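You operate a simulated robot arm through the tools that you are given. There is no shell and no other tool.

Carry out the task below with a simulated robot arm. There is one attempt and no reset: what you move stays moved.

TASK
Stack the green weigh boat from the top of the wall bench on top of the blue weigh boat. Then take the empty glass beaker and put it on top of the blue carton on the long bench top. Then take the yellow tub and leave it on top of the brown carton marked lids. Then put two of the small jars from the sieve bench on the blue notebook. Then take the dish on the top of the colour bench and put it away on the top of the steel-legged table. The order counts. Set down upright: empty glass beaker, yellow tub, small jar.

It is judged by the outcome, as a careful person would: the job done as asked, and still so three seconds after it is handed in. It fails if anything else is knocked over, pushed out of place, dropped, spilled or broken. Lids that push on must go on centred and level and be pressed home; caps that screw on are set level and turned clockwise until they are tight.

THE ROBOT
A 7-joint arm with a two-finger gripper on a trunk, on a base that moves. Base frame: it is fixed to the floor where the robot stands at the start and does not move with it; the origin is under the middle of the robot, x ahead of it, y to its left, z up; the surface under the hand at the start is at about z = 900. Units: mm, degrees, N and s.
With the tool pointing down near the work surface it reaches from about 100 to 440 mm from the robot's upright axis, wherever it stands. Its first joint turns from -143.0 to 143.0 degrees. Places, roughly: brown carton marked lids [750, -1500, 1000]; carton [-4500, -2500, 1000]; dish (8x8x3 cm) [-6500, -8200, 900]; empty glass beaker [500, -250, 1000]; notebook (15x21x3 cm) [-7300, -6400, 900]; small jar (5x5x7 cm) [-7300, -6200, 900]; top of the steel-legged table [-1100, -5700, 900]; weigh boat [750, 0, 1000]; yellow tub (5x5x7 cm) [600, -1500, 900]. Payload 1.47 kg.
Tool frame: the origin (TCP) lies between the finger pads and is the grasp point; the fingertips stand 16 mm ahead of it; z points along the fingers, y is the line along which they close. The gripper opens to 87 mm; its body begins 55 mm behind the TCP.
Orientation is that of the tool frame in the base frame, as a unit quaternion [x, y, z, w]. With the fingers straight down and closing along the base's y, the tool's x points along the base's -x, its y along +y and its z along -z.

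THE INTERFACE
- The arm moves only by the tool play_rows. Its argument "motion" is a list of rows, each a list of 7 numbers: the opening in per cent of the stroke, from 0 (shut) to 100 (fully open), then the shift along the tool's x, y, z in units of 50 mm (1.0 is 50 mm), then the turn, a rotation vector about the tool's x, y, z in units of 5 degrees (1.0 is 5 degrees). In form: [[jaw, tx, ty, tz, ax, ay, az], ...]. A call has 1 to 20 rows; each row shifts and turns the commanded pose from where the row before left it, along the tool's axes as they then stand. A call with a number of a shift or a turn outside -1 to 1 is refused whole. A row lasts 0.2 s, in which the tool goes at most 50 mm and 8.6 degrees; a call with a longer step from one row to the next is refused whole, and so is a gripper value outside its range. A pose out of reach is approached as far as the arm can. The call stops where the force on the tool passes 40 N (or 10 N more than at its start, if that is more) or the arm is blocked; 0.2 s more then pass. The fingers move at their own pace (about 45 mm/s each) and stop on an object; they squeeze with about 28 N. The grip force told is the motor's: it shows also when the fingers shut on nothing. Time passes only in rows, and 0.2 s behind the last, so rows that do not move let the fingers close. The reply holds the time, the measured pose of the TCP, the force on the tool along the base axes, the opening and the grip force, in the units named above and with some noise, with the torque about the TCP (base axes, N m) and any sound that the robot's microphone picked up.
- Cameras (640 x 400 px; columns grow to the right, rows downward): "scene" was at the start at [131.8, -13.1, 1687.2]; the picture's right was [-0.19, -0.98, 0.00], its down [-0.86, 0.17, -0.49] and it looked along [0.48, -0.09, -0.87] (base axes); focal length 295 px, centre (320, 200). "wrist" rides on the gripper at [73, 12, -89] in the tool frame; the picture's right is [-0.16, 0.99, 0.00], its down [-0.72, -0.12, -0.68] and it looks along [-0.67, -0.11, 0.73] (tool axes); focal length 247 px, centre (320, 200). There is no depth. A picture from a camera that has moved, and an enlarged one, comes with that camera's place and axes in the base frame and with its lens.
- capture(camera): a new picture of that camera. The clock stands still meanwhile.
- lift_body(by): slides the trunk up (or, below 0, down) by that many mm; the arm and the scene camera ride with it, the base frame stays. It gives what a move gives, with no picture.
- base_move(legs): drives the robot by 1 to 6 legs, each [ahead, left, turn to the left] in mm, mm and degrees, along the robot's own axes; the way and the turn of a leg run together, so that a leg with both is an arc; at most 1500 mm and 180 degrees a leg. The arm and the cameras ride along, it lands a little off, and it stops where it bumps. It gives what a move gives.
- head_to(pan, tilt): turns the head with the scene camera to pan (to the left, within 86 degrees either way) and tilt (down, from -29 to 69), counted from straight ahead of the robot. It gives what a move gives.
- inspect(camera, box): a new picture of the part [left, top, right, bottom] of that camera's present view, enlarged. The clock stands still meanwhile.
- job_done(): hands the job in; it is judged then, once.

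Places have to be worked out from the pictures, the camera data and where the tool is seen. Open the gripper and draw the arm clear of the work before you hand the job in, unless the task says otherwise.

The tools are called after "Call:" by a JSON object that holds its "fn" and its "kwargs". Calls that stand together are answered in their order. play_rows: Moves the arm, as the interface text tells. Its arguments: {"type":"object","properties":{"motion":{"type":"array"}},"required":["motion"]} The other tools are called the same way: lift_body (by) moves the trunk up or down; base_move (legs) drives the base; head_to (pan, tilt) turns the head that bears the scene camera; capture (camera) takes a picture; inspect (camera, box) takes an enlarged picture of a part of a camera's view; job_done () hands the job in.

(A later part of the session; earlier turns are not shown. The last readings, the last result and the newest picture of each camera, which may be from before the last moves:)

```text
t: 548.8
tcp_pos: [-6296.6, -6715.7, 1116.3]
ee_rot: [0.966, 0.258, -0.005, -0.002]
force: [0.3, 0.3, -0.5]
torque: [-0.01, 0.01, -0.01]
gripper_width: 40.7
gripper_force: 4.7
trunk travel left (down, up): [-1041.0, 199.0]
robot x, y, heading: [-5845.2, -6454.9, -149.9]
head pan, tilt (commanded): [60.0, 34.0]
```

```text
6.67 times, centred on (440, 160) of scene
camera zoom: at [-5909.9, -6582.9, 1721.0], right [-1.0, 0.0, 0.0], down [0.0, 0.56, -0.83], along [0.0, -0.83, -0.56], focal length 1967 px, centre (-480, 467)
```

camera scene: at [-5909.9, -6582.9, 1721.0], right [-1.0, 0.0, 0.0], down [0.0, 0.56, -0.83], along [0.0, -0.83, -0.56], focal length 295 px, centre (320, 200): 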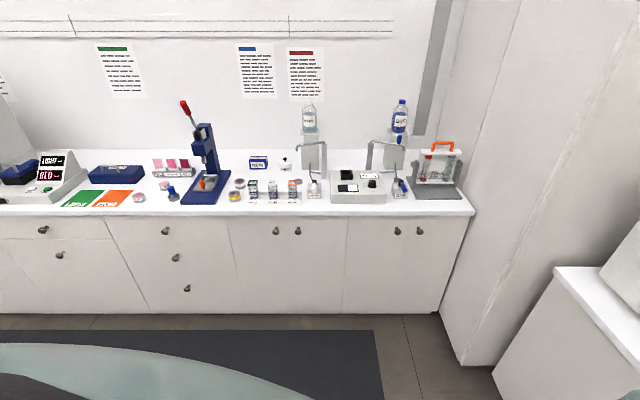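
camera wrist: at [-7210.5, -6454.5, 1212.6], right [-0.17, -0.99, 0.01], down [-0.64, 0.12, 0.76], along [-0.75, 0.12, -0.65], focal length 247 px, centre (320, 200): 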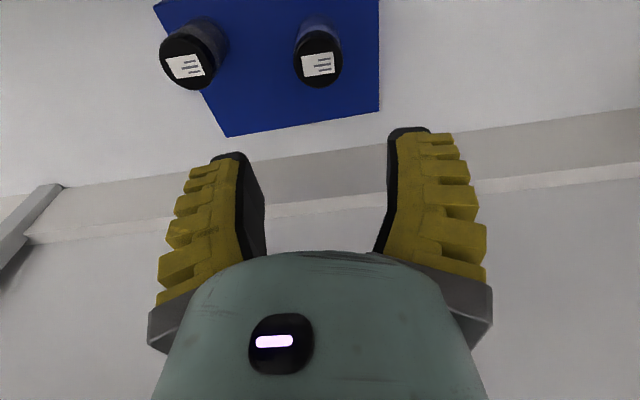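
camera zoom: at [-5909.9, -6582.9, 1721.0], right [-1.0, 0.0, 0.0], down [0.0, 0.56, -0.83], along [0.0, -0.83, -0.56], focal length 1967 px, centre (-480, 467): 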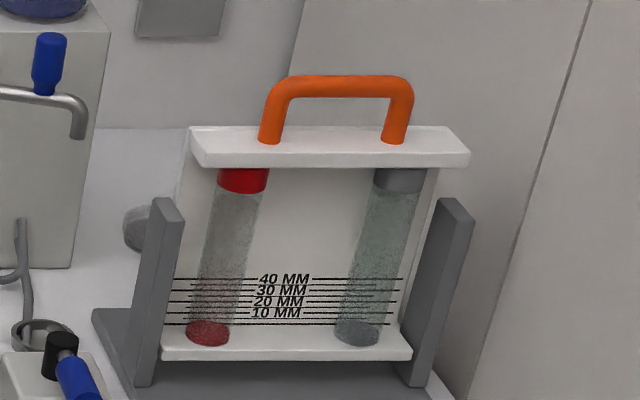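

The dish seems to be behind the test-tube rack, whose handle reaches about z=1165. I turn to face this bench, raise the hand, and come closer to look down on it with the wrist camera.

Call:
{"fn": "base_move", "kwargs": {"legs": [[0, 0, 60], [0, -560, 0], [500, 0, 0]]}}

Call:
{"fn": "lift_body", "kwargs": {"by": 195}}

Call:
{"fn": "capture", "kwargs": {"camera": "wrist"}}

Call:
{"fn": "capture", "kwargs": {"camera": "scene"}}

```text
t: 557.3
tcp_pos: [-6382.5, -7493.3, 1117.1]
ee_rot: [0.698, 0.716, -0.006, 0.001]
force: [-0.4, 0.6, 0.4]
torque: [-0.04, 0.01, 0.0]
gripper_width: 40.6
gripper_force: 4.0
trunk travel left (down, up): [-1041.0, 199.0]
robot x, y, heading: [-6391.0, -6970.9, -88.6]
head pan, tilt (commanded): [60.0, 34.0]
```

```text
t: 559.4
tcp_pos: [-6383.9, -7493.5, 1312.5]
ee_rot: [0.699, 0.716, -0.006, 0.001]
force: [0.4, -0.2, -0.2]
torque: [0.01, 0.01, -0.01]
gripper_width: 40.4
gripper_force: 4.4
trunk travel left (down, up): [-1236.0, 4.0]
robot x, y, heading: [-6392.0, -6974.5, -88.8]
head pan, tilt (commanded): [60.0, 34.0]
```

```text
taken
camera wrist: at [-6372.3, -7418.1, 1401.0], right [0.99, -0.13, -0.01], down [-0.09, -0.72, 0.69], along [-0.1, -0.68, -0.73], focal length 247 px, centre (320, 200)
```

wrist: 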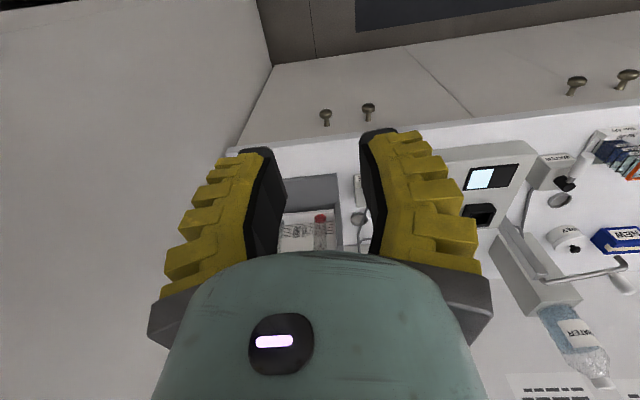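

```text
taken
camera scene: at [-6317.0, -7088.0, 1916.0], right [-0.48, -0.88, 0.0], down [-0.49, 0.27, -0.83], along [0.73, -0.4, -0.56], focal length 295 px, centre (320, 200)
```

scene: 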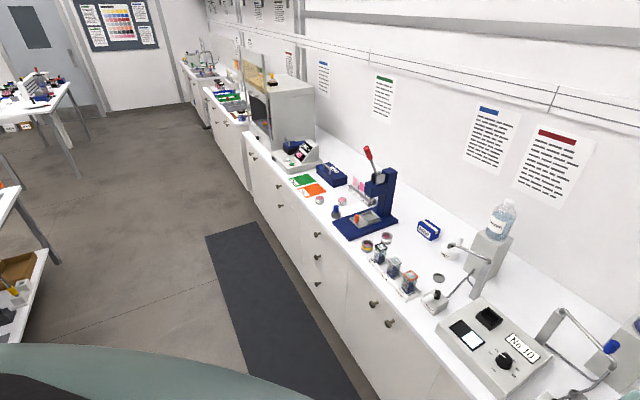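

The rack shows between the fingers, but what lies behind it is hidden by the gripper. I drive 430 mm forward with the hand at z=1312, above the rack, to look behind it.

Call:
{"fn": "base_move", "kwargs": {"legs": [[0, 0, -1.2], [430, 0, 0]]}}

Call:
{"fn": "capture", "kwargs": {"camera": "wrist"}}

```text
t: 561.3
tcp_pos: [-6392.6, -7648.1, 1313.2]
ee_rot: [0.707, 0.707, -0.007, 0.002]
force: [0.0, -0.2, 0.2]
torque: [-0.02, -0.02, 0.01]
gripper_width: 40.8
gripper_force: 4.1
trunk travel left (down, up): [-1236.0, 4.0]
robot x, y, heading: [-6388.9, -7127.2, -90.2]
head pan, tilt (commanded): [60.0, 34.0]
stopped in leg 2: the robot was blocked; the commanded pose is now the measured one
```

```text
taken
camera wrist: at [-6380.5, -7573.6, 1401.3], right [0.99, -0.16, 0.0], down [-0.11, -0.71, 0.69], along [-0.11, -0.68, -0.72], focal length 247 px, centre (320, 200)
```

wrist: 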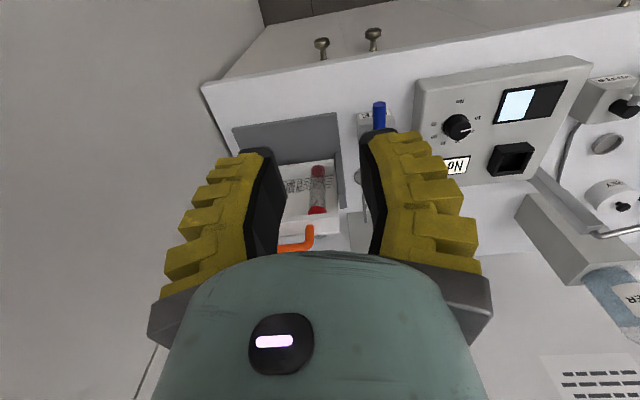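

The base stopped at y=-7127, most likely its right front corner against the white column at x of about -6675. I shift 70 mm to the left and go on forward.

Call:
{"fn": "base_move", "kwargs": {"legs": [[-15, 0, 0], [0, 75, 0], [240, 0, 0]]}}

Call:
{"fn": "capture", "kwargs": {"camera": "wrist"}}

```text
t: 563.3
tcp_pos: [-6295.4, -7679.9, 1313.4]
ee_rot: [0.706, 0.708, -0.008, 0.002]
force: [0.7, -0.4, 0.0]
torque: [-0.01, 0.0, 0.02]
gripper_width: 40.8
gripper_force: 4.7
trunk travel left (down, up): [-1236.0, 4.0]
robot x, y, heading: [-6295.4, -7161.6, -89.5]
head pan, tilt (commanded): [60.0, 34.0]
stopped in leg 3: the robot was blocked; the commanded pose is now the measured one
```

```text
taken
camera wrist: at [-6284.1, -7604.1, 1401.5], right [0.99, -0.15, -0.01], down [-0.11, -0.71, 0.69], along [-0.11, -0.68, -0.72], focal length 247 px, centre (320, 200)
```

wrist: 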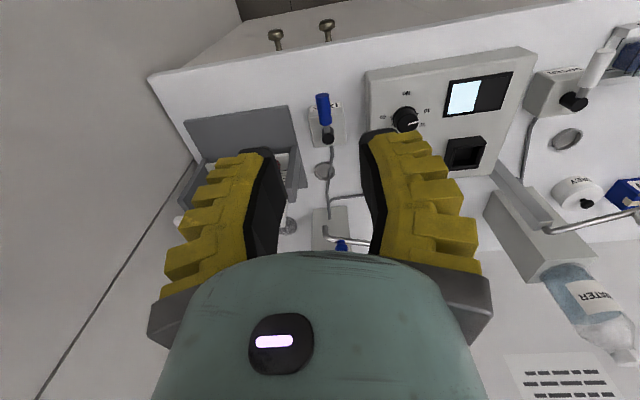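

The base was stopped again at y=-7161, though nothing touches the hand. I look down at the floor on both sides of the robot to find what it meets.

Call:
{"fn": "head_to", "kwargs": {"pan": 62, "tilt": 55}}

Call:
{"fn": "capture", "kwargs": {"camera": "scene"}}

Call:
{"fn": "head_to", "kwargs": {"pan": 62, "tilt": -20}}

Call:
{"fn": "head_to", "kwargs": {"pan": -62, "tilt": -20}}

Call:
{"fn": "head_to", "kwargs": {"pan": -62, "tilt": -20}}

Call:
{"fn": "head_to", "kwargs": {"pan": -62, "tilt": 45}}

Call:
{"fn": "head_to", "kwargs": {"pan": -62, "tilt": 45}}

Call:
{"fn": "capture", "kwargs": {"camera": "scene"}}

```text
t: 564.1
tcp_pos: [-6297.1, -7679.4, 1313.5]
ee_rot: [0.706, 0.708, -0.008, 0.001]
force: [0.4, -0.3, 0.2]
torque: [0.0, 0.0, 0.0]
gripper_width: 40.9
gripper_force: 5.0
trunk travel left (down, up): [-1236.0, 4.0]
robot x, y, heading: [-6293.3, -7158.8, -89.8]
head pan, tilt (commanded): [62.0, 55.0]
```

```text
taken
camera scene: at [-6234.6, -7262.9, 1886.3], right [-0.46, -0.89, 0.0], down [-0.73, 0.38, -0.57], along [0.51, -0.27, -0.82], focal length 295 px, centre (320, 200)
```

scene: 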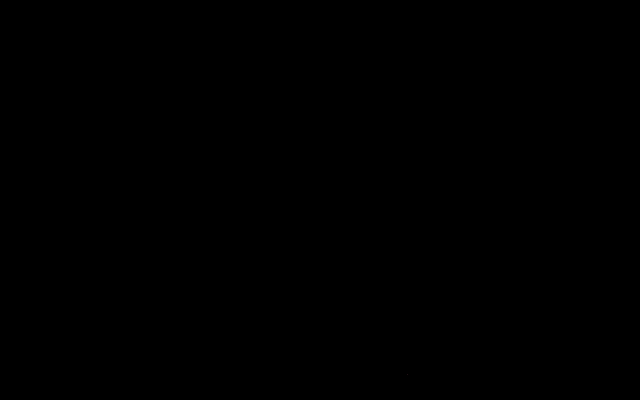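

```text
t: 565.6
tcp_pos: [-6297.1, -7678.5, 1312.9]
ee_rot: [0.706, 0.708, -0.008, 0.001]
force: [-0.3, -0.3, 0.2]
torque: [0.02, 0.05, 0.01]
gripper_width: 40.7
gripper_force: 4.6
trunk travel left (down, up): [-1236.0, 4.0]
robot x, y, heading: [-6295.8, -7158.1, -89.8]
head pan, tilt (commanded): [62.0, -20.0]
```

```text
t: 567.7
tcp_pos: [-6296.6, -7679.0, 1312.5]
ee_rot: [0.706, 0.708, -0.009, 0.002]
force: [0.4, -0.6, -0.1]
torque: [0.0, 0.01, 0.0]
gripper_width: 40.6
gripper_force: 4.1
trunk travel left (down, up): [-1236.0, 4.0]
robot x, y, heading: [-6298.0, -7156.8, -89.6]
head pan, tilt (commanded): [-62.0, -20.0]
```

```text
t: 568.3
tcp_pos: [-6296.2, -7678.5, 1313.7]
ee_rot: [0.706, 0.708, -0.008, 0.001]
force: [-0.6, -0.3, -0.3]
torque: [0.0, 0.03, 0.02]
gripper_width: 40.6
gripper_force: 4.1
trunk travel left (down, up): [-1236.0, 4.0]
robot x, y, heading: [-6296.4, -7160.2, -89.5]
head pan, tilt (commanded): [-62.0, -20.0]
```

```text
t: 569.6
tcp_pos: [-6297.3, -7679.1, 1313.8]
ee_rot: [0.706, 0.708, -0.009, 0.002]
force: [0.5, 0.2, -0.4]
torque: [-0.01, 0.01, 0.0]
gripper_width: 40.9
gripper_force: 4.3
trunk travel left (down, up): [-1236.0, 4.0]
robot x, y, heading: [-6298.6, -7156.1, -89.4]
head pan, tilt (commanded): [-62.0, 45.0]
```

```text
t: 570.2
tcp_pos: [-6297.0, -7679.2, 1313.2]
ee_rot: [0.706, 0.708, -0.008, 0.001]
force: [-0.8, 0.0, 0.4]
torque: [-0.02, 0.01, 0.0]
gripper_width: 40.5
gripper_force: 3.7
trunk travel left (down, up): [-1236.0, 4.0]
robot x, y, heading: [-6297.4, -7156.9, -89.6]
head pan, tilt (commanded): [-62.0, 45.0]
```

```text
taken
camera scene: at [-6370.1, -7268.3, 1899.8], right [-0.48, 0.88, 0.0], down [0.62, 0.34, -0.71], along [-0.62, -0.34, -0.71], focal length 295 px, centre (320, 200)
```

scene: 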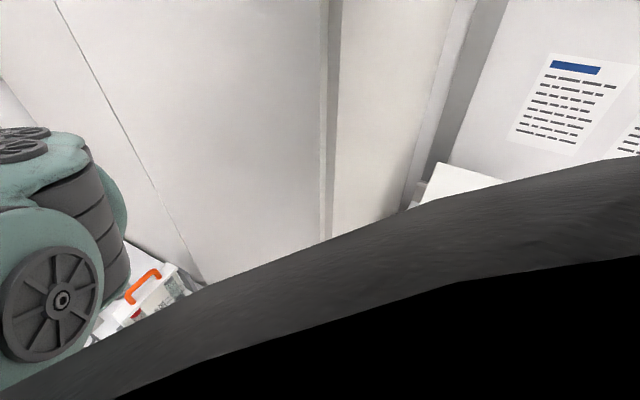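

On the right I see only the tall white cabinet some way off and my own arm. To tell whether the arm or the base is stopped, I back 30 mm, lower the trunk and try a short move forward again.

Call:
{"fn": "lift_body", "kwargs": {"by": -120}}

Call:
{"fn": "base_move", "kwargs": {"legs": [[-40, 0, 0], [0, 0, -0.4], [100, 0, 0]]}}

```text
t: 571.7
tcp_pos: [-6297.5, -7678.0, 1192.9]
ee_rot: [0.706, 0.708, -0.009, 0.001]
force: [0.3, -0.1, 0.5]
torque: [-0.04, 0.03, 0.0]
gripper_width: 40.9
gripper_force: 4.2
trunk travel left (down, up): [-1116.0, 124.0]
robot x, y, heading: [-6295.1, -7159.3, -89.6]
head pan, tilt (commanded): [-62.0, 45.0]
```

```text
t: 573.5
tcp_pos: [-6283.7, -7694.6, 1192.8]
ee_rot: [0.709, 0.706, -0.008, -0.001]
force: [-1.0, -0.3, 0.2]
torque: [0.0, -0.03, -0.03]
gripper_width: 40.6
gripper_force: 4.4
trunk travel left (down, up): [-1116.0, 124.0]
robot x, y, heading: [-6281.5, -7176.1, -89.9]
head pan, tilt (commanded): [-62.0, 45.0]
stopped in leg 3: the robot was blocked; the commanded pose is now the measured one
```

It is still stopped, now at y=-7176, while the side views show nothing. I take the head to the left side again and look at the floor there.

Call:
{"fn": "head_to", "kwargs": {"pan": -62, "tilt": -20}}

Call:
{"fn": "head_to", "kwargs": {"pan": 75, "tilt": -20}}

Call:
{"fn": "head_to", "kwargs": {"pan": 75, "tilt": -20}}

Call:
{"fn": "head_to", "kwargs": {"pan": 75, "tilt": 40}}

Call:
{"fn": "head_to", "kwargs": {"pan": 75, "tilt": 40}}

Call:
{"fn": "capture", "kwargs": {"camera": "scene"}}

Call:
{"fn": "capture", "kwargs": {"camera": "wrist"}}

```text
t: 574.9
tcp_pos: [-6283.2, -7694.3, 1192.8]
ee_rot: [0.709, 0.706, -0.008, 0.001]
force: [0.7, 0.3, -0.3]
torque: [0.0, 0.02, -0.05]
gripper_width: 40.7
gripper_force: 4.6
trunk travel left (down, up): [-1116.0, 124.0]
robot x, y, heading: [-6281.2, -7170.2, -89.7]
head pan, tilt (commanded): [-62.0, -20.0]
```

```text
t: 577.1
tcp_pos: [-6284.0, -7694.4, 1191.9]
ee_rot: [0.708, 0.706, -0.008, 0.001]
force: [-0.7, -0.6, 0.7]
torque: [0.02, 0.02, 0.02]
gripper_width: 40.6
gripper_force: 4.5
trunk travel left (down, up): [-1116.0, 124.0]
robot x, y, heading: [-6282.1, -7175.1, -89.8]
head pan, tilt (commanded): [75.0, -20.0]
```

```text
t: 577.7
tcp_pos: [-6283.4, -7694.3, 1193.0]
ee_rot: [0.708, 0.706, -0.008, 0.001]
force: [0.6, 1.3, -0.6]
torque: [-0.03, 0.01, 0.03]
gripper_width: 40.5
gripper_force: 4.4
trunk travel left (down, up): [-1116.0, 124.0]
robot x, y, heading: [-6279.2, -7173.3, -89.6]
head pan, tilt (commanded): [75.0, -20.0]
```

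```text
t: 579.0
tcp_pos: [-6283.9, -7694.1, 1193.7]
ee_rot: [0.709, 0.705, -0.009, 0.0]
force: [0.2, 0.0, 0.6]
torque: [-0.01, 0.03, 0.0]
gripper_width: 40.7
gripper_force: 4.7
trunk travel left (down, up): [-1116.0, 124.0]
robot x, y, heading: [-6284.0, -7172.1, -89.7]
head pan, tilt (commanded): [75.0, 40.0]
```

```text
t: 579.6
tcp_pos: [-6284.0, -7693.6, 1192.9]
ee_rot: [0.708, 0.706, -0.008, 0.001]
force: [-0.1, -1.0, -0.5]
torque: [0.0, -0.02, 0.01]
gripper_width: 40.8
gripper_force: 4.6
trunk travel left (down, up): [-1116.0, 124.0]
robot x, y, heading: [-6279.1, -7174.9, -89.9]
head pan, tilt (commanded): [75.0, 40.0]
```

```text
taken
camera scene: at [-6200.5, -7266.7, 1786.9], right [-0.26, -0.97, 0.0], down [-0.62, 0.16, -0.77], along [0.74, -0.2, -0.64], focal length 295 px, centre (320, 200)
```

scene: 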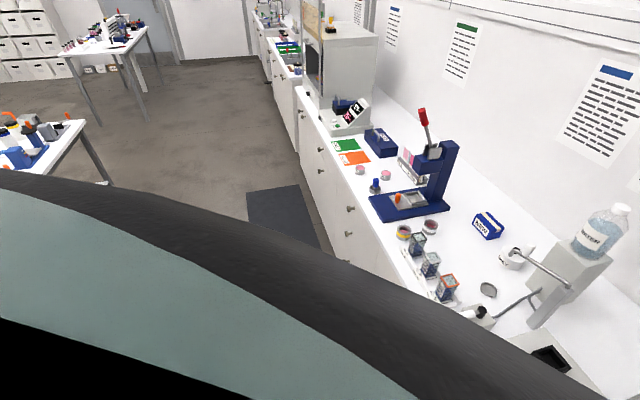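

```text
taken
camera wrist: at [-6270.8, -7619.4, 1281.1], right [0.99, -0.16, -0.01], down [-0.11, -0.72, 0.69], along [-0.12, -0.68, -0.72], focal length 247 px, centre (320, 200)
```

wrist: 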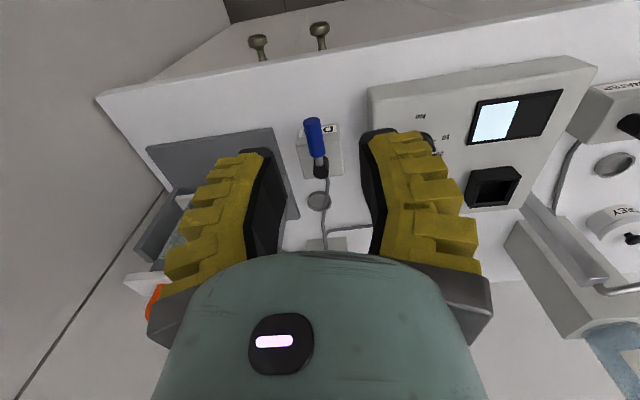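

The floor on the left is free too. I test the hand itself: I reach 80 mm forward with the arm alone to see whether it meets something.

Call:
{"fn": "play_rows", "kwargs": {"motion": [[40, -0.4, 0, 0, 0, 0, 0], [40, -0.4, 0, 0, 0, 0, 0], [40, -0.4, 0, 0, 0, 0, 0], [40, -0.4, 0, 0, 0, 0, 0], [40, 0, 0, 0, 0, 0, 0]]}}

Call:
{"fn": "base_move", "kwargs": {"legs": [[-60, 0, 0], [0, 120, 0], [160, 0, 0]]}}

```text
t: 580.8
tcp_pos: [-6284.8, -7773.8, 1192.2]
ee_rot: [0.708, 0.706, -0.009, 0.0]
force: [-0.5, 0.2, -1.3]
torque: [0.01, -0.01, 0.01]
gripper_width: 40.7
gripper_force: 4.5
trunk travel left (down, up): [-1116.0, 124.0]
robot x, y, heading: [-6279.9, -7175.7, -90.1]
head pan, tilt (commanded): [75.0, 40.0]
```

```text
t: 583.6
tcp_pos: [-6166.1, -7870.0, 1194.0]
ee_rot: [0.709, 0.706, -0.008, -0.001]
force: [0.4, -0.1, 0.0]
torque: [0.01, 0.02, 0.01]
gripper_width: 40.6
gripper_force: 4.3
trunk travel left (down, up): [-1116.0, 124.0]
robot x, y, heading: [-6162.8, -7269.4, -89.7]
head pan, tilt (commanded): [75.0, 40.0]
```

The arm moved freely and further left the base moves on too, so the wide upper body must have met the tall cabinet on the right. I look from here with the wrist camera.

Call:
{"fn": "capture", "kwargs": {"camera": "wrist"}}

```text
taken
camera wrist: at [-6153.3, -7795.4, 1281.0], right [0.99, -0.16, -0.01], down [-0.11, -0.72, 0.69], along [-0.12, -0.68, -0.72], focal length 247 px, centre (320, 200)
```

wrist: 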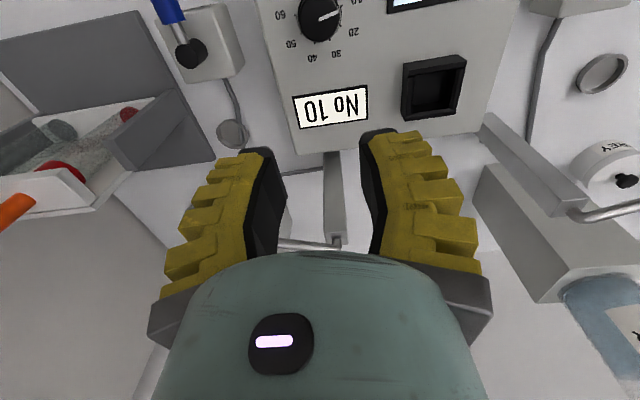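

The spot where the dish should be is hidden behind the left finger here. I move the hand 150 mm to the left to uncover it.

Call:
{"fn": "play_rows", "kwargs": {"motion": [[40, 0, 0.75, 0, 0, 0, 0], [40, 0, 0.75, 0, 0, 0, 0], [40, 0, 0.75, 0, 0, 0, 0], [40, 0, 0.75, 0, 0, 0, 0], [40, 0, 0, 0, 0, 0, 0]]}}

Call:
{"fn": "capture", "kwargs": {"camera": "wrist"}}

```text
t: 584.8
tcp_pos: [-6018.1, -7870.0, 1188.2]
ee_rot: [0.708, 0.706, -0.009, 0.001]
force: [-0.2, 0.3, -0.7]
torque: [-0.03, -0.02, 0.01]
gripper_width: 40.4
gripper_force: 4.5
trunk travel left (down, up): [-1116.0, 124.0]
robot x, y, heading: [-6164.2, -7269.2, -89.4]
head pan, tilt (commanded): [75.0, 40.0]
```

```text
taken
camera wrist: at [-6006.1, -7794.9, 1277.7], right [0.99, -0.16, -0.01], down [-0.11, -0.71, 0.69], along [-0.12, -0.68, -0.72], focal length 247 px, centre (320, 200)
```

wrist: 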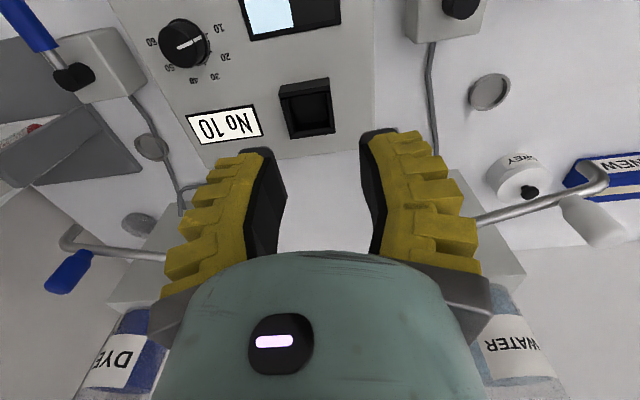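

A grey round dish shows at (138, 225), behind the DYE tap. I enlarge it.

Call:
{"fn": "inspect", "kwargs": {"camera": "wrist", "box": [40, 120, 220, 270]}}

```text
2.67 times, centred on (130, 195) of wrist
camera zoom: at [-6006.1, -7794.9, 1277.7], right [0.99, -0.16, -0.01], down [-0.11, -0.71, 0.69], along [-0.12, -0.68, -0.72], focal length 659 px, centre (827, 213)
```

zoom: 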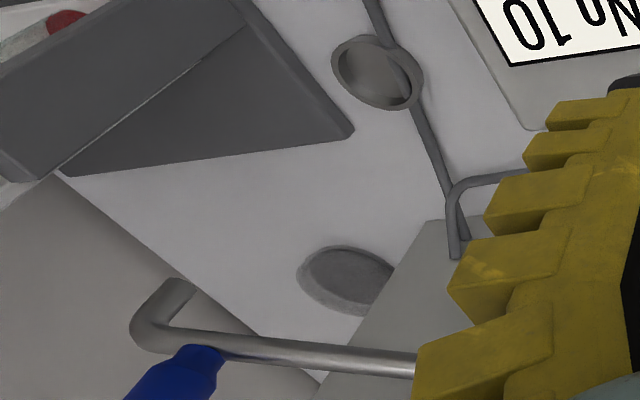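

I find the dish behind the rack at about (-6487, -8160), a shallow grey one, between the DYE stand and the cabinet. I turn the tool 50 degrees to the right so the wrist camera looks straight at it.

Call:
{"fn": "play_rows", "kwargs": {"motion": [[40, 0, 0, 0, 0, 0, 1], [40, 0, 0, 0, 0, 0, 1], [40, 0, 0, 0, 0, 0, 1], [40, 0, 0, 0, 0, 0, 1], [40, 0, 0, 0, 0, 0, 1], [40, 0, 0, 0, 0, 0, 1], [40, 0, 0, 0, 0, 0, 1], [40, 0, 0, 0, 0, 0, 1], [40, 0, 0, 0, 0, 0, 1], [40, 0, 0, 0, 0, 0, 1], [40, 0, 0, 0, 0, 0, 0]]}}

Call:
{"fn": "capture", "kwargs": {"camera": "wrist"}}

Call:
{"fn": "inspect", "kwargs": {"camera": "wrist", "box": [240, 40, 440, 190]}}

```text
t: 587.2
tcp_pos: [-6016.4, -7869.7, 1190.8]
ee_rot: [0.94, 0.34, -0.007, 0.003]
force: [0.5, 0.3, 0.7]
torque: [-0.01, 0.0, -0.01]
gripper_width: 40.8
gripper_force: 4.2
trunk travel left (down, up): [-1116.0, 124.0]
robot x, y, heading: [-6162.5, -7269.6, -89.9]
head pan, tilt (commanded): [75.0, 40.0]
```

```text
taken
camera wrist: at [-5951.8, -7830.6, 1279.0], right [0.51, -0.86, 0.0], down [-0.62, -0.37, 0.69], along [-0.59, -0.36, -0.72], focal length 247 px, centre (320, 200)
```

wrist: 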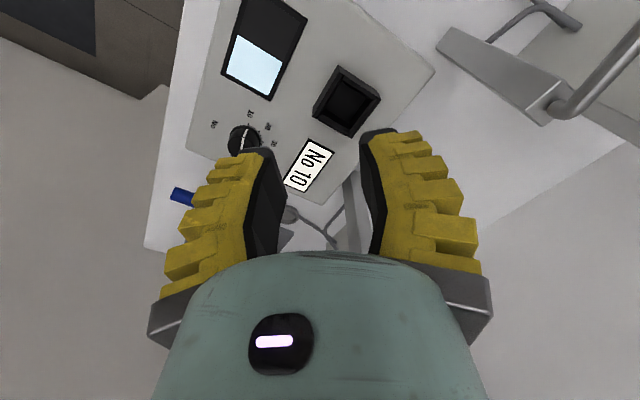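

```text
2.67 times, centred on (340, 115) of wrist
camera zoom: at [-5951.8, -7830.6, 1279.0], right [0.51, -0.86, 0.0], down [-0.62, -0.37, 0.69], along [-0.59, -0.36, -0.72], focal length 659 px, centre (267, 427)
```

zoom: 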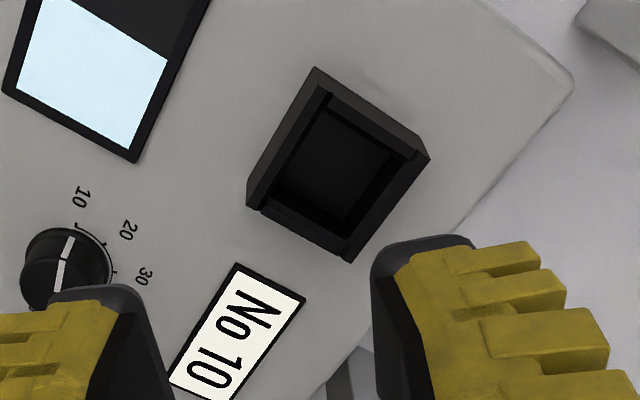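

The camera's view of the dish is still cut off by the gripper body. I bring the hand closer and higher, to about (-6200, -7980, 1260), for a steeper look.

Call:
{"fn": "play_rows", "kwargs": {"motion": [[40, -0.705, -0.11, -0.233, 0, 0, 0], [40, -0.705, -0.11, -0.233, 0, 0, 0], [40, -0.705, -0.11, -0.233, 0, 0, 0], [40, -0.705, -0.11, -0.233, 0, 0, 0], [40, -0.705, -0.11, -0.233, 0, 0, 0], [40, -0.705, -0.11, -0.233, 0, 0, 0], [40, 0, 0, 0, 0, 0, 0]]}}

Call:
{"fn": "capture", "kwargs": {"camera": "wrist"}}

```text
t: 588.8
tcp_pos: [-6175.3, -7965.1, 1252.5]
ee_rot: [0.94, 0.342, -0.007, 0.004]
force: [0.2, -0.7, 0.4]
torque: [0.01, -0.02, 0.01]
gripper_width: 40.5
gripper_force: 4.9
out of reach, approached as far as the arm can: row 6
trunk travel left (down, up): [-1116.0, 124.0]
robot x, y, heading: [-6160.7, -7269.9, -90.0]
head pan, tilt (commanded): [75.0, 40.0]
```

```text
taken
camera wrist: at [-6111.3, -7924.7, 1341.5], right [0.51, -0.86, 0.0], down [-0.62, -0.37, 0.69], along [-0.59, -0.36, -0.72], focal length 247 px, centre (320, 200)
```

wrist: 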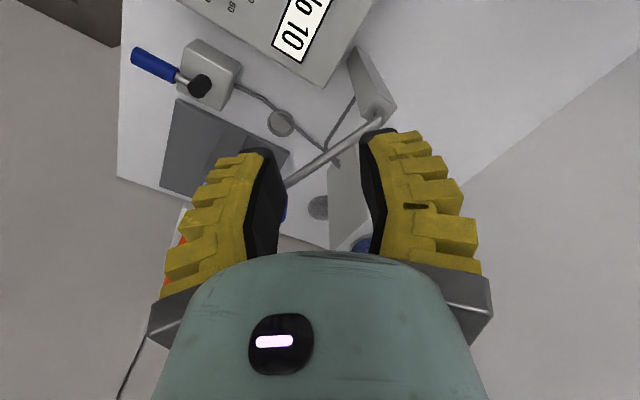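

The dish shows between the fingers at about (318, 207). I enlarge it.

Call:
{"fn": "inspect", "kwargs": {"camera": "wrist", "box": [260, 100, 400, 255]}}

```text
2.58 times, centred on (330, 178) of wrist
camera zoom: at [-6111.3, -7924.7, 1341.5], right [0.51, -0.86, 0.0], down [-0.62, -0.37, 0.69], along [-0.59, -0.36, -0.72], focal length 637 px, centre (294, 258)
```

zoom: 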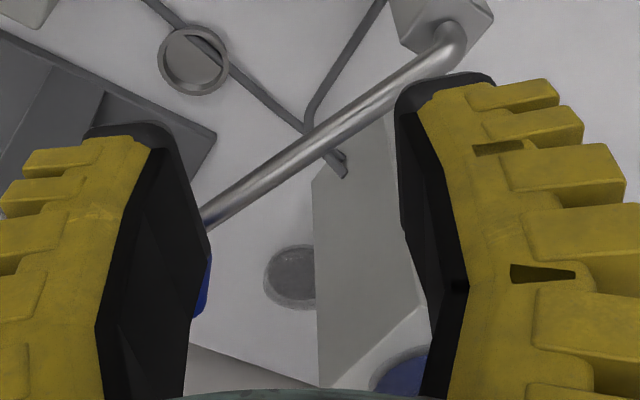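

The dish is a round one, about 77 mm across, at (-6490, -8157), behind the rack (bar top near z=1118, handle top near 1160 between x -6574 and -6463) and 67 mm right of the DYE stand. I will pinch its near wall, with the camera on the right side away from the stand, so I back off 150 mm and turn the tool to that posture.

Call:
{"fn": "base_move", "kwargs": {"legs": [[-150, 0, 0]]}}

Call:
{"fn": "play_rows", "kwargs": {"motion": [[25, 0, 0, 0, 0.0993, -0.161, -0.949], [25, 0, 0, 0, 0.0993, -0.161, -0.949], [25, 0, 0, 0, 0.0993, -0.161, -0.949], [25, 0, 0, 0, 0.0993, -0.161, -0.949], [25, 0, 0, 0, 0.0993, -0.161, -0.949], [25, 0, 0, 0, 0.0993, -0.161, -0.949], [25, 0, 0, 0, 0.0993, -0.161, -0.949], [25, 0, 0, 0, 0.0993, -0.161, -0.949], [25, 0, 0, 0, 0.0993, -0.161, -0.949], [25, 0, 0, 0, 0.0993, -0.161, -0.949], [25, 0, 0, 0, 0.0993, -0.161, -0.949], [25, 0, 0, 0, 0.0993, -0.161, -0.949], [25, 0, 0, 0, 0.0993, -0.161, -0.949], [25, 0, 0, 0, 0.0993, -0.161, -0.949], [25, 0, 0, 0, 0.0993, -0.161, -0.949], [25, 0, 0, 0, 0.0993, -0.161, -0.949], [25, 0, 0, 0, 0.0993, -0.161, -0.949], [25, 0, 0, 0, 0.0993, -0.161, -0.949], [25, 0, 0, 0, 0.0993, -0.161, -0.949]]}}

Call:
{"fn": "play_rows", "kwargs": {"motion": [[25, 0, 0, 0, 0.0993, -0.161, -0.949], [25, 0, 0, 0, 0.0993, -0.161, -0.949], [25, 0, 0, 0, 0.0993, -0.161, -0.949], [25, 0, 0, 0, 0.0993, -0.161, -0.949], [25, 0, 0, 0, 0.0993, -0.161, -0.949], [25, 0, 0, 0, 0, 0, 0]]}}

```text
t: 590.1
tcp_pos: [-6176.8, -7814.8, 1253.2]
ee_rot: [0.94, 0.34, -0.007, 0.004]
force: [-0.1, -0.8, -1.3]
torque: [0.0, -0.01, 0.0]
gripper_width: 40.6
gripper_force: 4.6
trunk travel left (down, up): [-1116.0, 124.0]
robot x, y, heading: [-6161.1, -7121.2, -89.6]
head pan, tilt (commanded): [75.0, 40.0]
```

```text
t: 594.1
tcp_pos: [-6176.0, -7815.0, 1252.5]
ee_rot: [0.411, 0.899, -0.147, -0.031]
force: [0.3, 0.2, -0.5]
torque: [-0.02, -0.02, 0.02]
gripper_width: 28.1
gripper_force: 4.8
trunk travel left (down, up): [-1116.0, 124.0]
robot x, y, heading: [-6163.5, -7121.1, -89.6]
head pan, tilt (commanded): [75.0, 40.0]
```

```text
t: 595.5
tcp_pos: [-6176.5, -7814.1, 1254.4]
ee_rot: [0.211, 0.962, -0.17, -0.038]
force: [0.5, 0.6, 0.4]
torque: [0.01, -0.05, -0.02]
gripper_width: 28.2
gripper_force: 4.4
trunk travel left (down, up): [-1116.0, 124.0]
robot x, y, heading: [-6161.1, -7123.8, -89.7]
head pan, tilt (commanded): [75.0, 40.0]
```

The tool has taken the posture I wanted. I swing the hand to the right, toward the line of the dish, still in front of the rack and above it.

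Call:
{"fn": "play_rows", "kwargs": {"motion": [[25, 0.602, -0.1456, 0.054, 0, 0, 0], [25, 0.602, -0.1456, 0.054, 0, 0, 0], [25, 0.602, -0.1456, 0.054, 0, 0, 0], [25, 0.602, -0.1456, 0.054, 0, 0, 0], [25, 0.602, -0.1456, 0.054, 0, 0, 0], [25, 0.602, -0.1456, 0.054, 0, 0, 0], [25, 0.602, -0.1456, 0.054, 0, 0, 0], [25, 0.602, -0.1456, 0.054, 0, 0, 0], [25, 0.602, -0.1456, 0.054, 0, 0, 0], [25, 0, 0, 0, 0, 0, 0]]}}

Call:
{"fn": "capture", "kwargs": {"camera": "wrist"}}

```text
t: 597.7
tcp_pos: [-6453.2, -7762.6, 1254.9]
ee_rot: [0.213, 0.961, -0.171, -0.039]
force: [0.0, 0.1, 0.0]
torque: [-0.02, 0.01, -0.02]
gripper_width: 28.2
gripper_force: 4.4
trunk travel left (down, up): [-1116.0, 124.0]
robot x, y, heading: [-6161.4, -7120.2, -89.6]
head pan, tilt (commanded): [75.0, 40.0]
```

```text
taken
camera wrist: at [-6501.8, -7694.0, 1334.4], right [0.53, 0.77, -0.34], down [0.71, -0.19, 0.68], along [0.46, -0.6, -0.65], focal length 247 px, centre (320, 200)
```

wrist: 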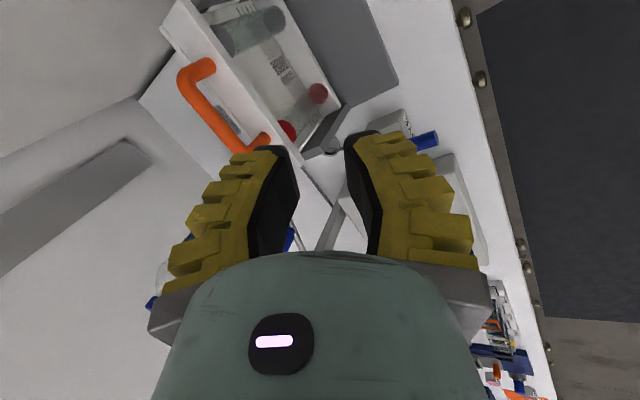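

The rack's orange handle and bar are at the left, 80 mm lower than the fingertips. I drive 200 mm forward over it and look for the dish.

Call:
{"fn": "base_move", "kwargs": {"legs": [[200, 0, 0]]}}

Call:
{"fn": "capture", "kwargs": {"camera": "wrist"}}

```text
t: 599.3
tcp_pos: [-6452.7, -7959.5, 1254.6]
ee_rot: [0.212, 0.962, -0.17, -0.038]
force: [-0.1, 0.1, 0.1]
torque: [0.02, -0.01, -0.04]
gripper_width: 28.2
gripper_force: 4.7
trunk travel left (down, up): [-1116.0, 124.0]
robot x, y, heading: [-6162.8, -7312.7, -89.7]
head pan, tilt (commanded): [75.0, 40.0]
```

```text
taken
camera wrist: at [-6500.9, -7890.1, 1334.1], right [0.53, 0.77, -0.34], down [0.71, -0.19, 0.68], along [0.46, -0.6, -0.65], focal length 247 px, centre (320, 200)
```

wrist: 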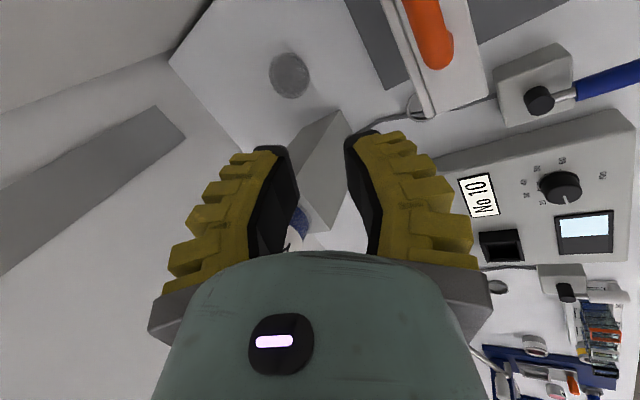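

The dish is now in plain view at (290, 75), round and shallow. I enlarge it to measure.

Call:
{"fn": "inspect", "kwargs": {"camera": "wrist", "box": [230, 30, 350, 120]}}

```text
4.44 times, centred on (290, 75) of wrist
camera zoom: at [-6500.9, -7890.1, 1334.1], right [0.53, 0.77, -0.34], down [0.71, -0.19, 0.68], along [0.46, -0.6, -0.65], focal length 1098 px, centre (453, 756)
```

zoom: 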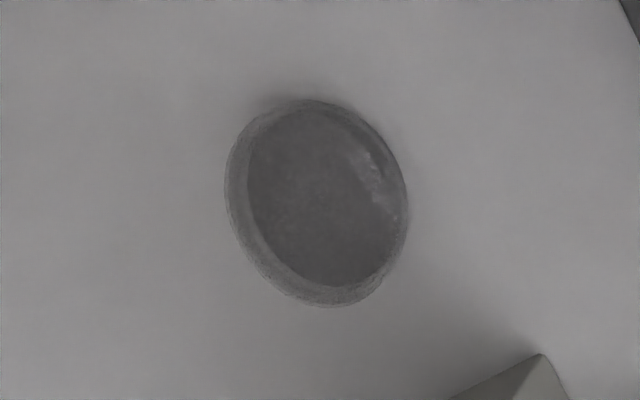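

The dish is a shallow round one, about 75 mm across, centred near (-6485, -8155). I drive 120 mm closer, still high, and lower a little for a nearer look.

Call:
{"fn": "base_move", "kwargs": {"legs": [[118, 0, 0]]}}

Call:
{"fn": "capture", "kwargs": {"camera": "wrist"}}

```text
t: 600.5
tcp_pos: [-6451.5, -8075.3, 1253.7]
ee_rot: [0.213, 0.961, -0.17, -0.039]
force: [-0.3, -0.3, 0.8]
torque: [0.01, -0.03, -0.01]
gripper_width: 28.1
gripper_force: 4.5
trunk travel left (down, up): [-1116.0, 124.0]
robot x, y, heading: [-6163.2, -7433.8, -89.6]
head pan, tilt (commanded): [75.0, 40.0]
```

```text
taken
camera wrist: at [-6500.1, -8006.6, 1334.1], right [0.53, 0.77, -0.34], down [0.71, -0.19, 0.68], along [0.46, -0.6, -0.65], focal length 247 px, centre (320, 200)
```

wrist: 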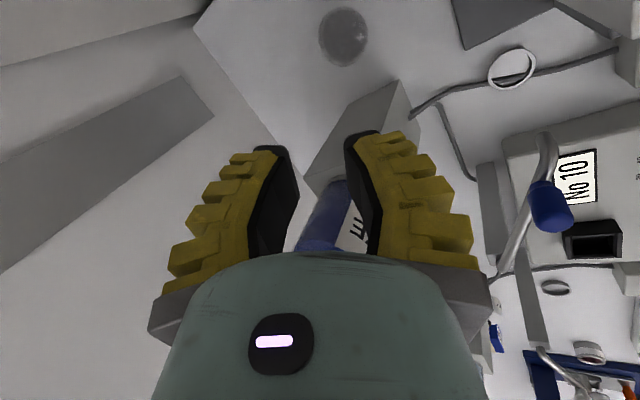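

The two views together put the rim at z=916, so the dish is about 16 mm deep, centred at (-6485, -8155). I move the hand over its near wall, at this height.

Call:
{"fn": "play_rows", "kwargs": {"motion": [[18, -0.03, -0.427, 0.156, 0, 0, 0], [18, -0.03, -0.427, 0.156, 0, 0, 0], [18, 0, 0, 0, 0, 0, 0]]}}

Call:
{"fn": "capture", "kwargs": {"camera": "wrist"}}

```text
t: 601.3
tcp_pos: [-6457.7, -8093.1, 1256.1]
ee_rot: [0.212, 0.961, -0.17, -0.039]
force: [0.0, -0.5, 0.7]
torque: [-0.01, -0.02, 0.0]
gripper_width: 22.5
gripper_force: 4.6
out of reach, approached as far as the arm can: row 1, 2
trunk travel left (down, up): [-1116.0, 124.0]
robot x, y, heading: [-6162.7, -7433.2, -89.6]
head pan, tilt (commanded): [75.0, 40.0]
```

```text
taken
camera wrist: at [-6507.0, -8024.2, 1336.3], right [0.53, 0.77, -0.34], down [0.71, -0.19, 0.68], along [0.46, -0.6, -0.65], focal length 247 px, centre (320, 200)
```

wrist: 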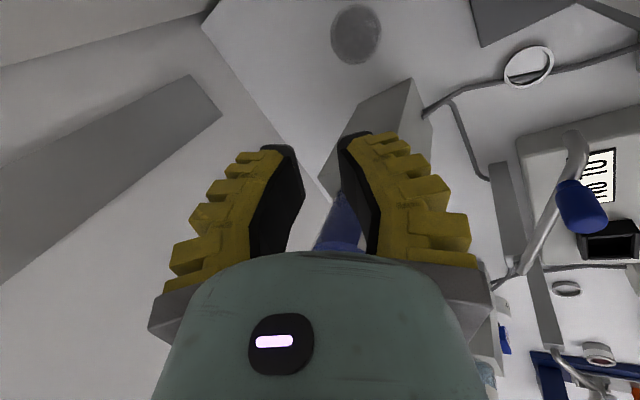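

The arm reaches its limit 40 mm short here, and with a straight arm the forearm would come too low over the rack's bar (top near z=1115). A steeper forearm needs the robot as close as possible, so I back off, change the hand's place relative to the robot, and then come in nearer to the bench and the cabinet to see how the forearm lies.

Call:
{"fn": "base_move", "kwargs": {"legs": [[-200, 0, 0]]}}

Call:
{"fn": "play_rows", "kwargs": {"motion": [[18, 0, 0.2, -0.75, 0, 0, 0], [18, 0, 0.2, -0.75, 0, 0, 0], [18, -0.5, 0.4, -0.2, 0, 0, 0], [18, -0.5, 0.3, 0, 0, 0, 0], [18, -0.4, 0.2, 0, 0, 0, 0], [18, 0, 0, 0, 0, 0, 0]]}}

```text
t: 603.0
tcp_pos: [-6461.0, -7887.0, 1257.0]
ee_rot: [0.215, 0.961, -0.17, -0.038]
force: [0.6, -0.6, -0.3]
torque: [0.04, -0.03, -0.04]
gripper_width: 22.3
gripper_force: 4.9
trunk travel left (down, up): [-1116.0, 124.0]
robot x, y, heading: [-6162.5, -7226.9, -90.0]
head pan, tilt (commanded): [75.0, 40.0]
```

```text
t: 604.4
tcp_pos: [-6359.1, -7833.9, 1314.3]
ee_rot: [0.214, 0.961, -0.171, -0.04]
force: [-0.3, -0.5, 0.8]
torque: [-0.01, 0.02, -0.01]
gripper_width: 22.6
gripper_force: 5.4
trunk travel left (down, up): [-1116.0, 124.0]
robot x, y, heading: [-6161.8, -7230.1, -89.7]
head pan, tilt (commanded): [75.0, 40.0]
```

The hand is at 635 mm out with room to spare. I raise it above the DYE bottle's top, drive forward to the bench, and then move right until I am close to the cabinet.

Call:
{"fn": "play_rows", "kwargs": {"motion": [[18, 0.072, -0.515, -0.057, 0, 0, 0], [18, 0.072, -0.515, -0.057, 0, 0, 0], [18, 0, 0, 0, 0, 0, 0]]}}

Call:
{"fn": "lift_body", "kwargs": {"by": 70}}

Call:
{"fn": "base_move", "kwargs": {"legs": [[240, 0, 0]]}}

Call:
{"fn": "base_move", "kwargs": {"legs": [[0, -83, 0]]}}

```text
t: 605.2
tcp_pos: [-6384.1, -7871.6, 1340.6]
ee_rot: [0.213, 0.961, -0.17, -0.038]
force: [0.8, 0.1, 0.2]
torque: [0.03, 0.02, 0.01]
gripper_width: 22.4
gripper_force: 4.5
trunk travel left (down, up): [-1116.0, 124.0]
robot x, y, heading: [-6159.1, -7226.2, -89.9]
head pan, tilt (commanded): [75.0, 40.0]
```

```text
t: 606.2
tcp_pos: [-6385.8, -7871.5, 1408.4]
ee_rot: [0.215, 0.961, -0.171, -0.039]
force: [-0.7, 0.1, 0.7]
torque: [0.0, 0.03, 0.02]
gripper_width: 22.3
gripper_force: 5.2
trunk travel left (down, up): [-1186.0, 54.0]
robot x, y, heading: [-6164.1, -7227.6, -89.9]
head pan, tilt (commanded): [75.0, 40.0]
```

```text
t: 608.0
tcp_pos: [-6386.6, -8114.5, 1408.9]
ee_rot: [0.216, 0.961, -0.17, -0.038]
force: [0.4, -0.9, 0.0]
torque: [0.0, 0.02, 0.0]
gripper_width: 22.0
gripper_force: 4.9
trunk travel left (down, up): [-1186.0, 54.0]
robot x, y, heading: [-6164.0, -7471.2, -90.1]
head pan, tilt (commanded): [75.0, 40.0]
```

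```text
t: 609.2
tcp_pos: [-6461.7, -8114.0, 1407.4]
ee_rot: [0.214, 0.961, -0.169, -0.037]
force: [-1.0, 0.2, -0.4]
torque: [0.03, -0.01, -0.02]
gripper_width: 22.5
gripper_force: 5.0
trunk travel left (down, up): [-1186.0, 54.0]
robot x, y, heading: [-6237.7, -7468.4, -90.0]
head pan, tilt (commanded): [75.0, 40.0]
stopped in leg 1: the robot was blocked; the commanded pose is now the measured one
```

The robot stands at (-6238, -7468), touching the cabinet side, with the hand right above the dish's near wall, high up. I bring the head to the right side to see how the forearm lies over the rack.

Call:
{"fn": "head_to", "kwargs": {"pan": 75, "tilt": -20}}

Call:
{"fn": "head_to", "kwargs": {"pan": -60, "tilt": -20}}

Call:
{"fn": "head_to", "kwargs": {"pan": -60, "tilt": -20}}

Call:
{"fn": "head_to", "kwargs": {"pan": -50, "tilt": 45}}

Call:
{"fn": "head_to", "kwargs": {"pan": -50, "tilt": 45}}

Call:
{"fn": "capture", "kwargs": {"camera": "scene"}}

Call:
{"fn": "capture", "kwargs": {"camera": "wrist"}}

```text
t: 610.5
tcp_pos: [-6461.1, -8114.4, 1408.3]
ee_rot: [0.215, 0.961, -0.17, -0.037]
force: [-0.8, -0.7, 0.0]
torque: [-0.01, -0.04, 0.01]
gripper_width: 22.0
gripper_force: 5.1
trunk travel left (down, up): [-1186.0, 54.0]
robot x, y, heading: [-6236.6, -7469.6, -89.9]
head pan, tilt (commanded): [75.0, -20.0]
```

```text
t: 612.7
tcp_pos: [-6461.5, -8113.8, 1408.8]
ee_rot: [0.215, 0.961, -0.17, -0.037]
force: [0.6, 0.3, 0.1]
torque: [-0.01, 0.02, 0.0]
gripper_width: 22.3
gripper_force: 5.0
trunk travel left (down, up): [-1186.0, 54.0]
robot x, y, heading: [-6238.0, -7473.0, -90.0]
head pan, tilt (commanded): [-60.0, -20.0]
```

```text
t: 613.3
tcp_pos: [-6460.5, -8115.0, 1408.6]
ee_rot: [0.214, 0.961, -0.169, -0.037]
force: [0.4, 0.5, 0.5]
torque: [0.01, 0.0, 0.02]
gripper_width: 22.2
gripper_force: 4.7
trunk travel left (down, up): [-1186.0, 54.0]
robot x, y, heading: [-6242.5, -7470.1, -90.2]
head pan, tilt (commanded): [-60.0, -20.0]
```

```text
t: 614.7
tcp_pos: [-6459.9, -8114.2, 1406.6]
ee_rot: [0.214, 0.961, -0.17, -0.037]
force: [-0.7, -0.4, -0.6]
torque: [0.04, -0.01, -0.03]
gripper_width: 22.1
gripper_force: 5.2
trunk travel left (down, up): [-1186.0, 54.0]
robot x, y, heading: [-6240.3, -7471.9, -90.1]
head pan, tilt (commanded): [-50.0, 45.0]
```

```text
t: 615.3
tcp_pos: [-6461.0, -8113.9, 1408.2]
ee_rot: [0.215, 0.961, -0.169, -0.037]
force: [1.0, -0.4, -0.2]
torque: [0.0, -0.01, -0.02]
gripper_width: 22.5
gripper_force: 5.0
trunk travel left (down, up): [-1186.0, 54.0]
robot x, y, heading: [-6241.8, -7473.7, -89.9]
head pan, tilt (commanded): [-50.0, 45.0]
```

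```text
taken
camera scene: at [-6310.7, -7588.1, 1854.8], right [-0.56, 0.83, 0.0], down [0.55, 0.37, -0.75], along [-0.62, -0.42, -0.66], focal length 295 px, centre (320, 200)
```

scene: 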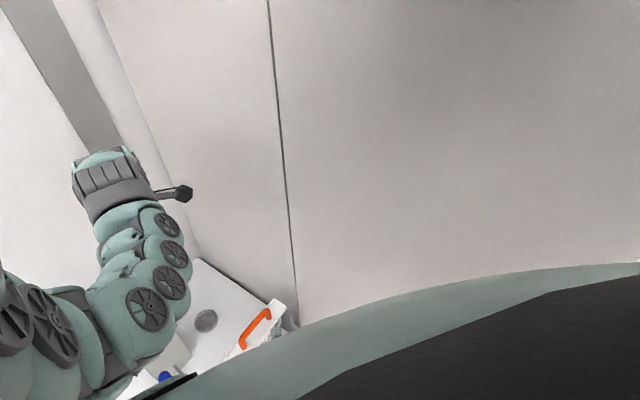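

```text
taken
camera wrist: at [-6509.6, -8044.5, 1487.8], right [0.54, 0.77, -0.34], down [0.71, -0.2, 0.68], along [0.46, -0.6, -0.65], focal length 247 px, centre (320, 200)
```

wrist: 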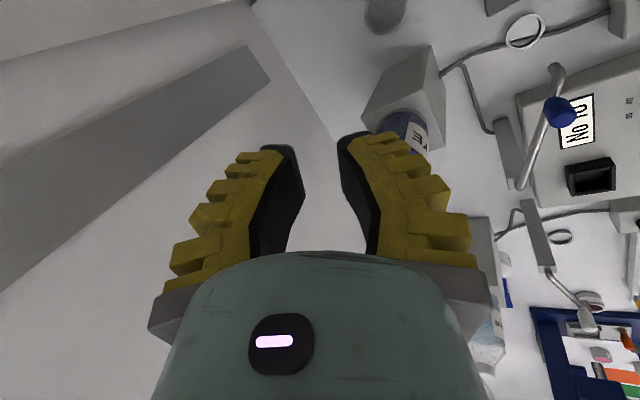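

Now I can see my arm, the dish at (207, 320) and the rack's handle at (255, 328) in one view. I enlarge this to judge the forearm's height over the rack.

Call:
{"fn": "inspect", "kwargs": {"camera": "scene", "box": [0, 130, 320, 400]}}

```text
1.48 times, centred on (160, 265) of scene
camera zoom: at [-6310.7, -7588.1, 1854.8], right [-0.56, 0.83, 0.0], down [0.55, 0.37, -0.75], along [-0.62, -0.42, -0.66], focal length 437 px, centre (557, 104)
```

zoom: 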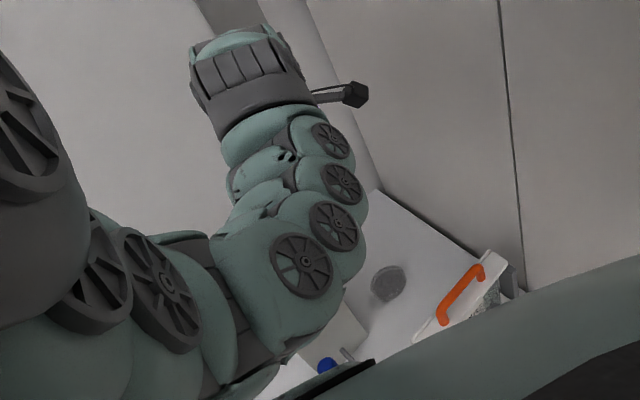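

The forearm seems to run only about 70 mm above the fingertips' height here, which would not clear the rack once lowered. I take a second view from a different head angle to measure the forearm's true height by parallax.

Call:
{"fn": "head_to", "kwargs": {"pan": -80, "tilt": 45}}

Call:
{"fn": "head_to", "kwargs": {"pan": -80, "tilt": 45}}

Call:
{"fn": "capture", "kwargs": {"camera": "scene"}}

```text
t: 616.2
tcp_pos: [-6460.8, -8112.7, 1407.1]
ee_rot: [0.214, 0.961, -0.17, -0.038]
force: [0.8, -0.1, -1.2]
torque: [0.0, 0.02, -0.03]
gripper_width: 22.4
gripper_force: 5.2
trunk travel left (down, up): [-1186.0, 54.0]
robot x, y, heading: [-6235.8, -7469.2, -89.6]
head pan, tilt (commanded): [-80.0, 45.0]
```

```text
t: 616.8
tcp_pos: [-6461.5, -8113.7, 1407.5]
ee_rot: [0.214, 0.961, -0.169, -0.038]
force: [-0.5, 0.8, -0.1]
torque: [-0.01, 0.0, -0.02]
gripper_width: 22.5
gripper_force: 4.8
trunk travel left (down, up): [-1186.0, 54.0]
robot x, y, heading: [-6236.6, -7469.4, -89.7]
head pan, tilt (commanded): [-80.0, 45.0]
```

```text
taken
camera scene: at [-6321.2, -7555.1, 1849.7], right [-0.17, 0.98, 0.0], down [0.7, 0.12, -0.71], along [-0.7, -0.12, -0.71], focal length 295 px, centre (320, 200)
```

scene: 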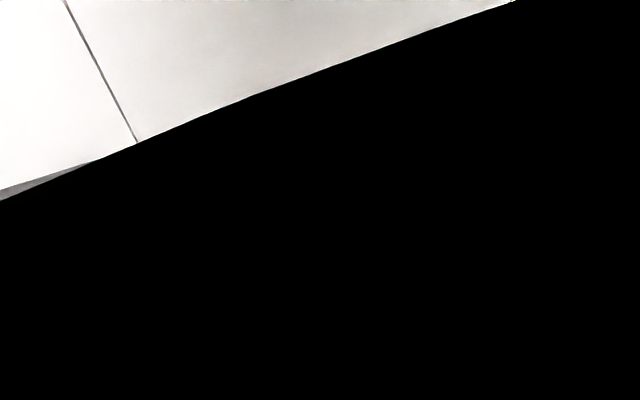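

That angle misses the arm. I use a smaller change, to pan -66.

Call:
{"fn": "head_to", "kwargs": {"pan": -67, "tilt": 42}}

Call:
{"fn": "head_to", "kwargs": {"pan": -67, "tilt": 42}}

Call:
{"fn": "inspect", "kwargs": {"camera": "scene", "box": [0, 130, 320, 400]}}

```text
t: 617.6
tcp_pos: [-6460.6, -8114.2, 1408.3]
ee_rot: [0.215, 0.961, -0.169, -0.038]
force: [-0.5, -0.3, -0.3]
torque: [-0.01, 0.0, -0.02]
gripper_width: 22.4
gripper_force: 4.8
trunk travel left (down, up): [-1186.0, 54.0]
robot x, y, heading: [-6237.0, -7467.2, -90.0]
head pan, tilt (commanded): [-67.0, 42.0]
```

```text
t: 618.2
tcp_pos: [-6460.4, -8114.6, 1407.6]
ee_rot: [0.215, 0.961, -0.169, -0.038]
force: [0.3, 0.1, 0.6]
torque: [0.04, 0.01, -0.01]
gripper_width: 22.7
gripper_force: 4.8
trunk travel left (down, up): [-1186.0, 54.0]
robot x, y, heading: [-6239.4, -7466.8, -90.1]
head pan, tilt (commanded): [-67.0, 42.0]
```

```text
1.48 times, centred on (160, 265) of scene
camera zoom: at [-6318.1, -7573.6, 1854.0], right [-0.39, 0.92, 0.0], down [0.62, 0.26, -0.74], along [-0.68, -0.29, -0.67], focal length 437 px, centre (557, 104)
```

zoom: 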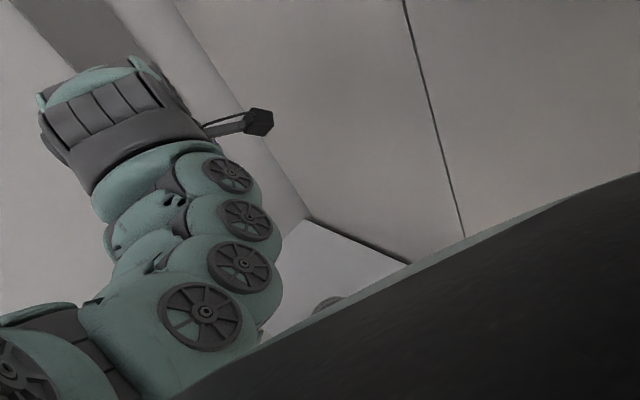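

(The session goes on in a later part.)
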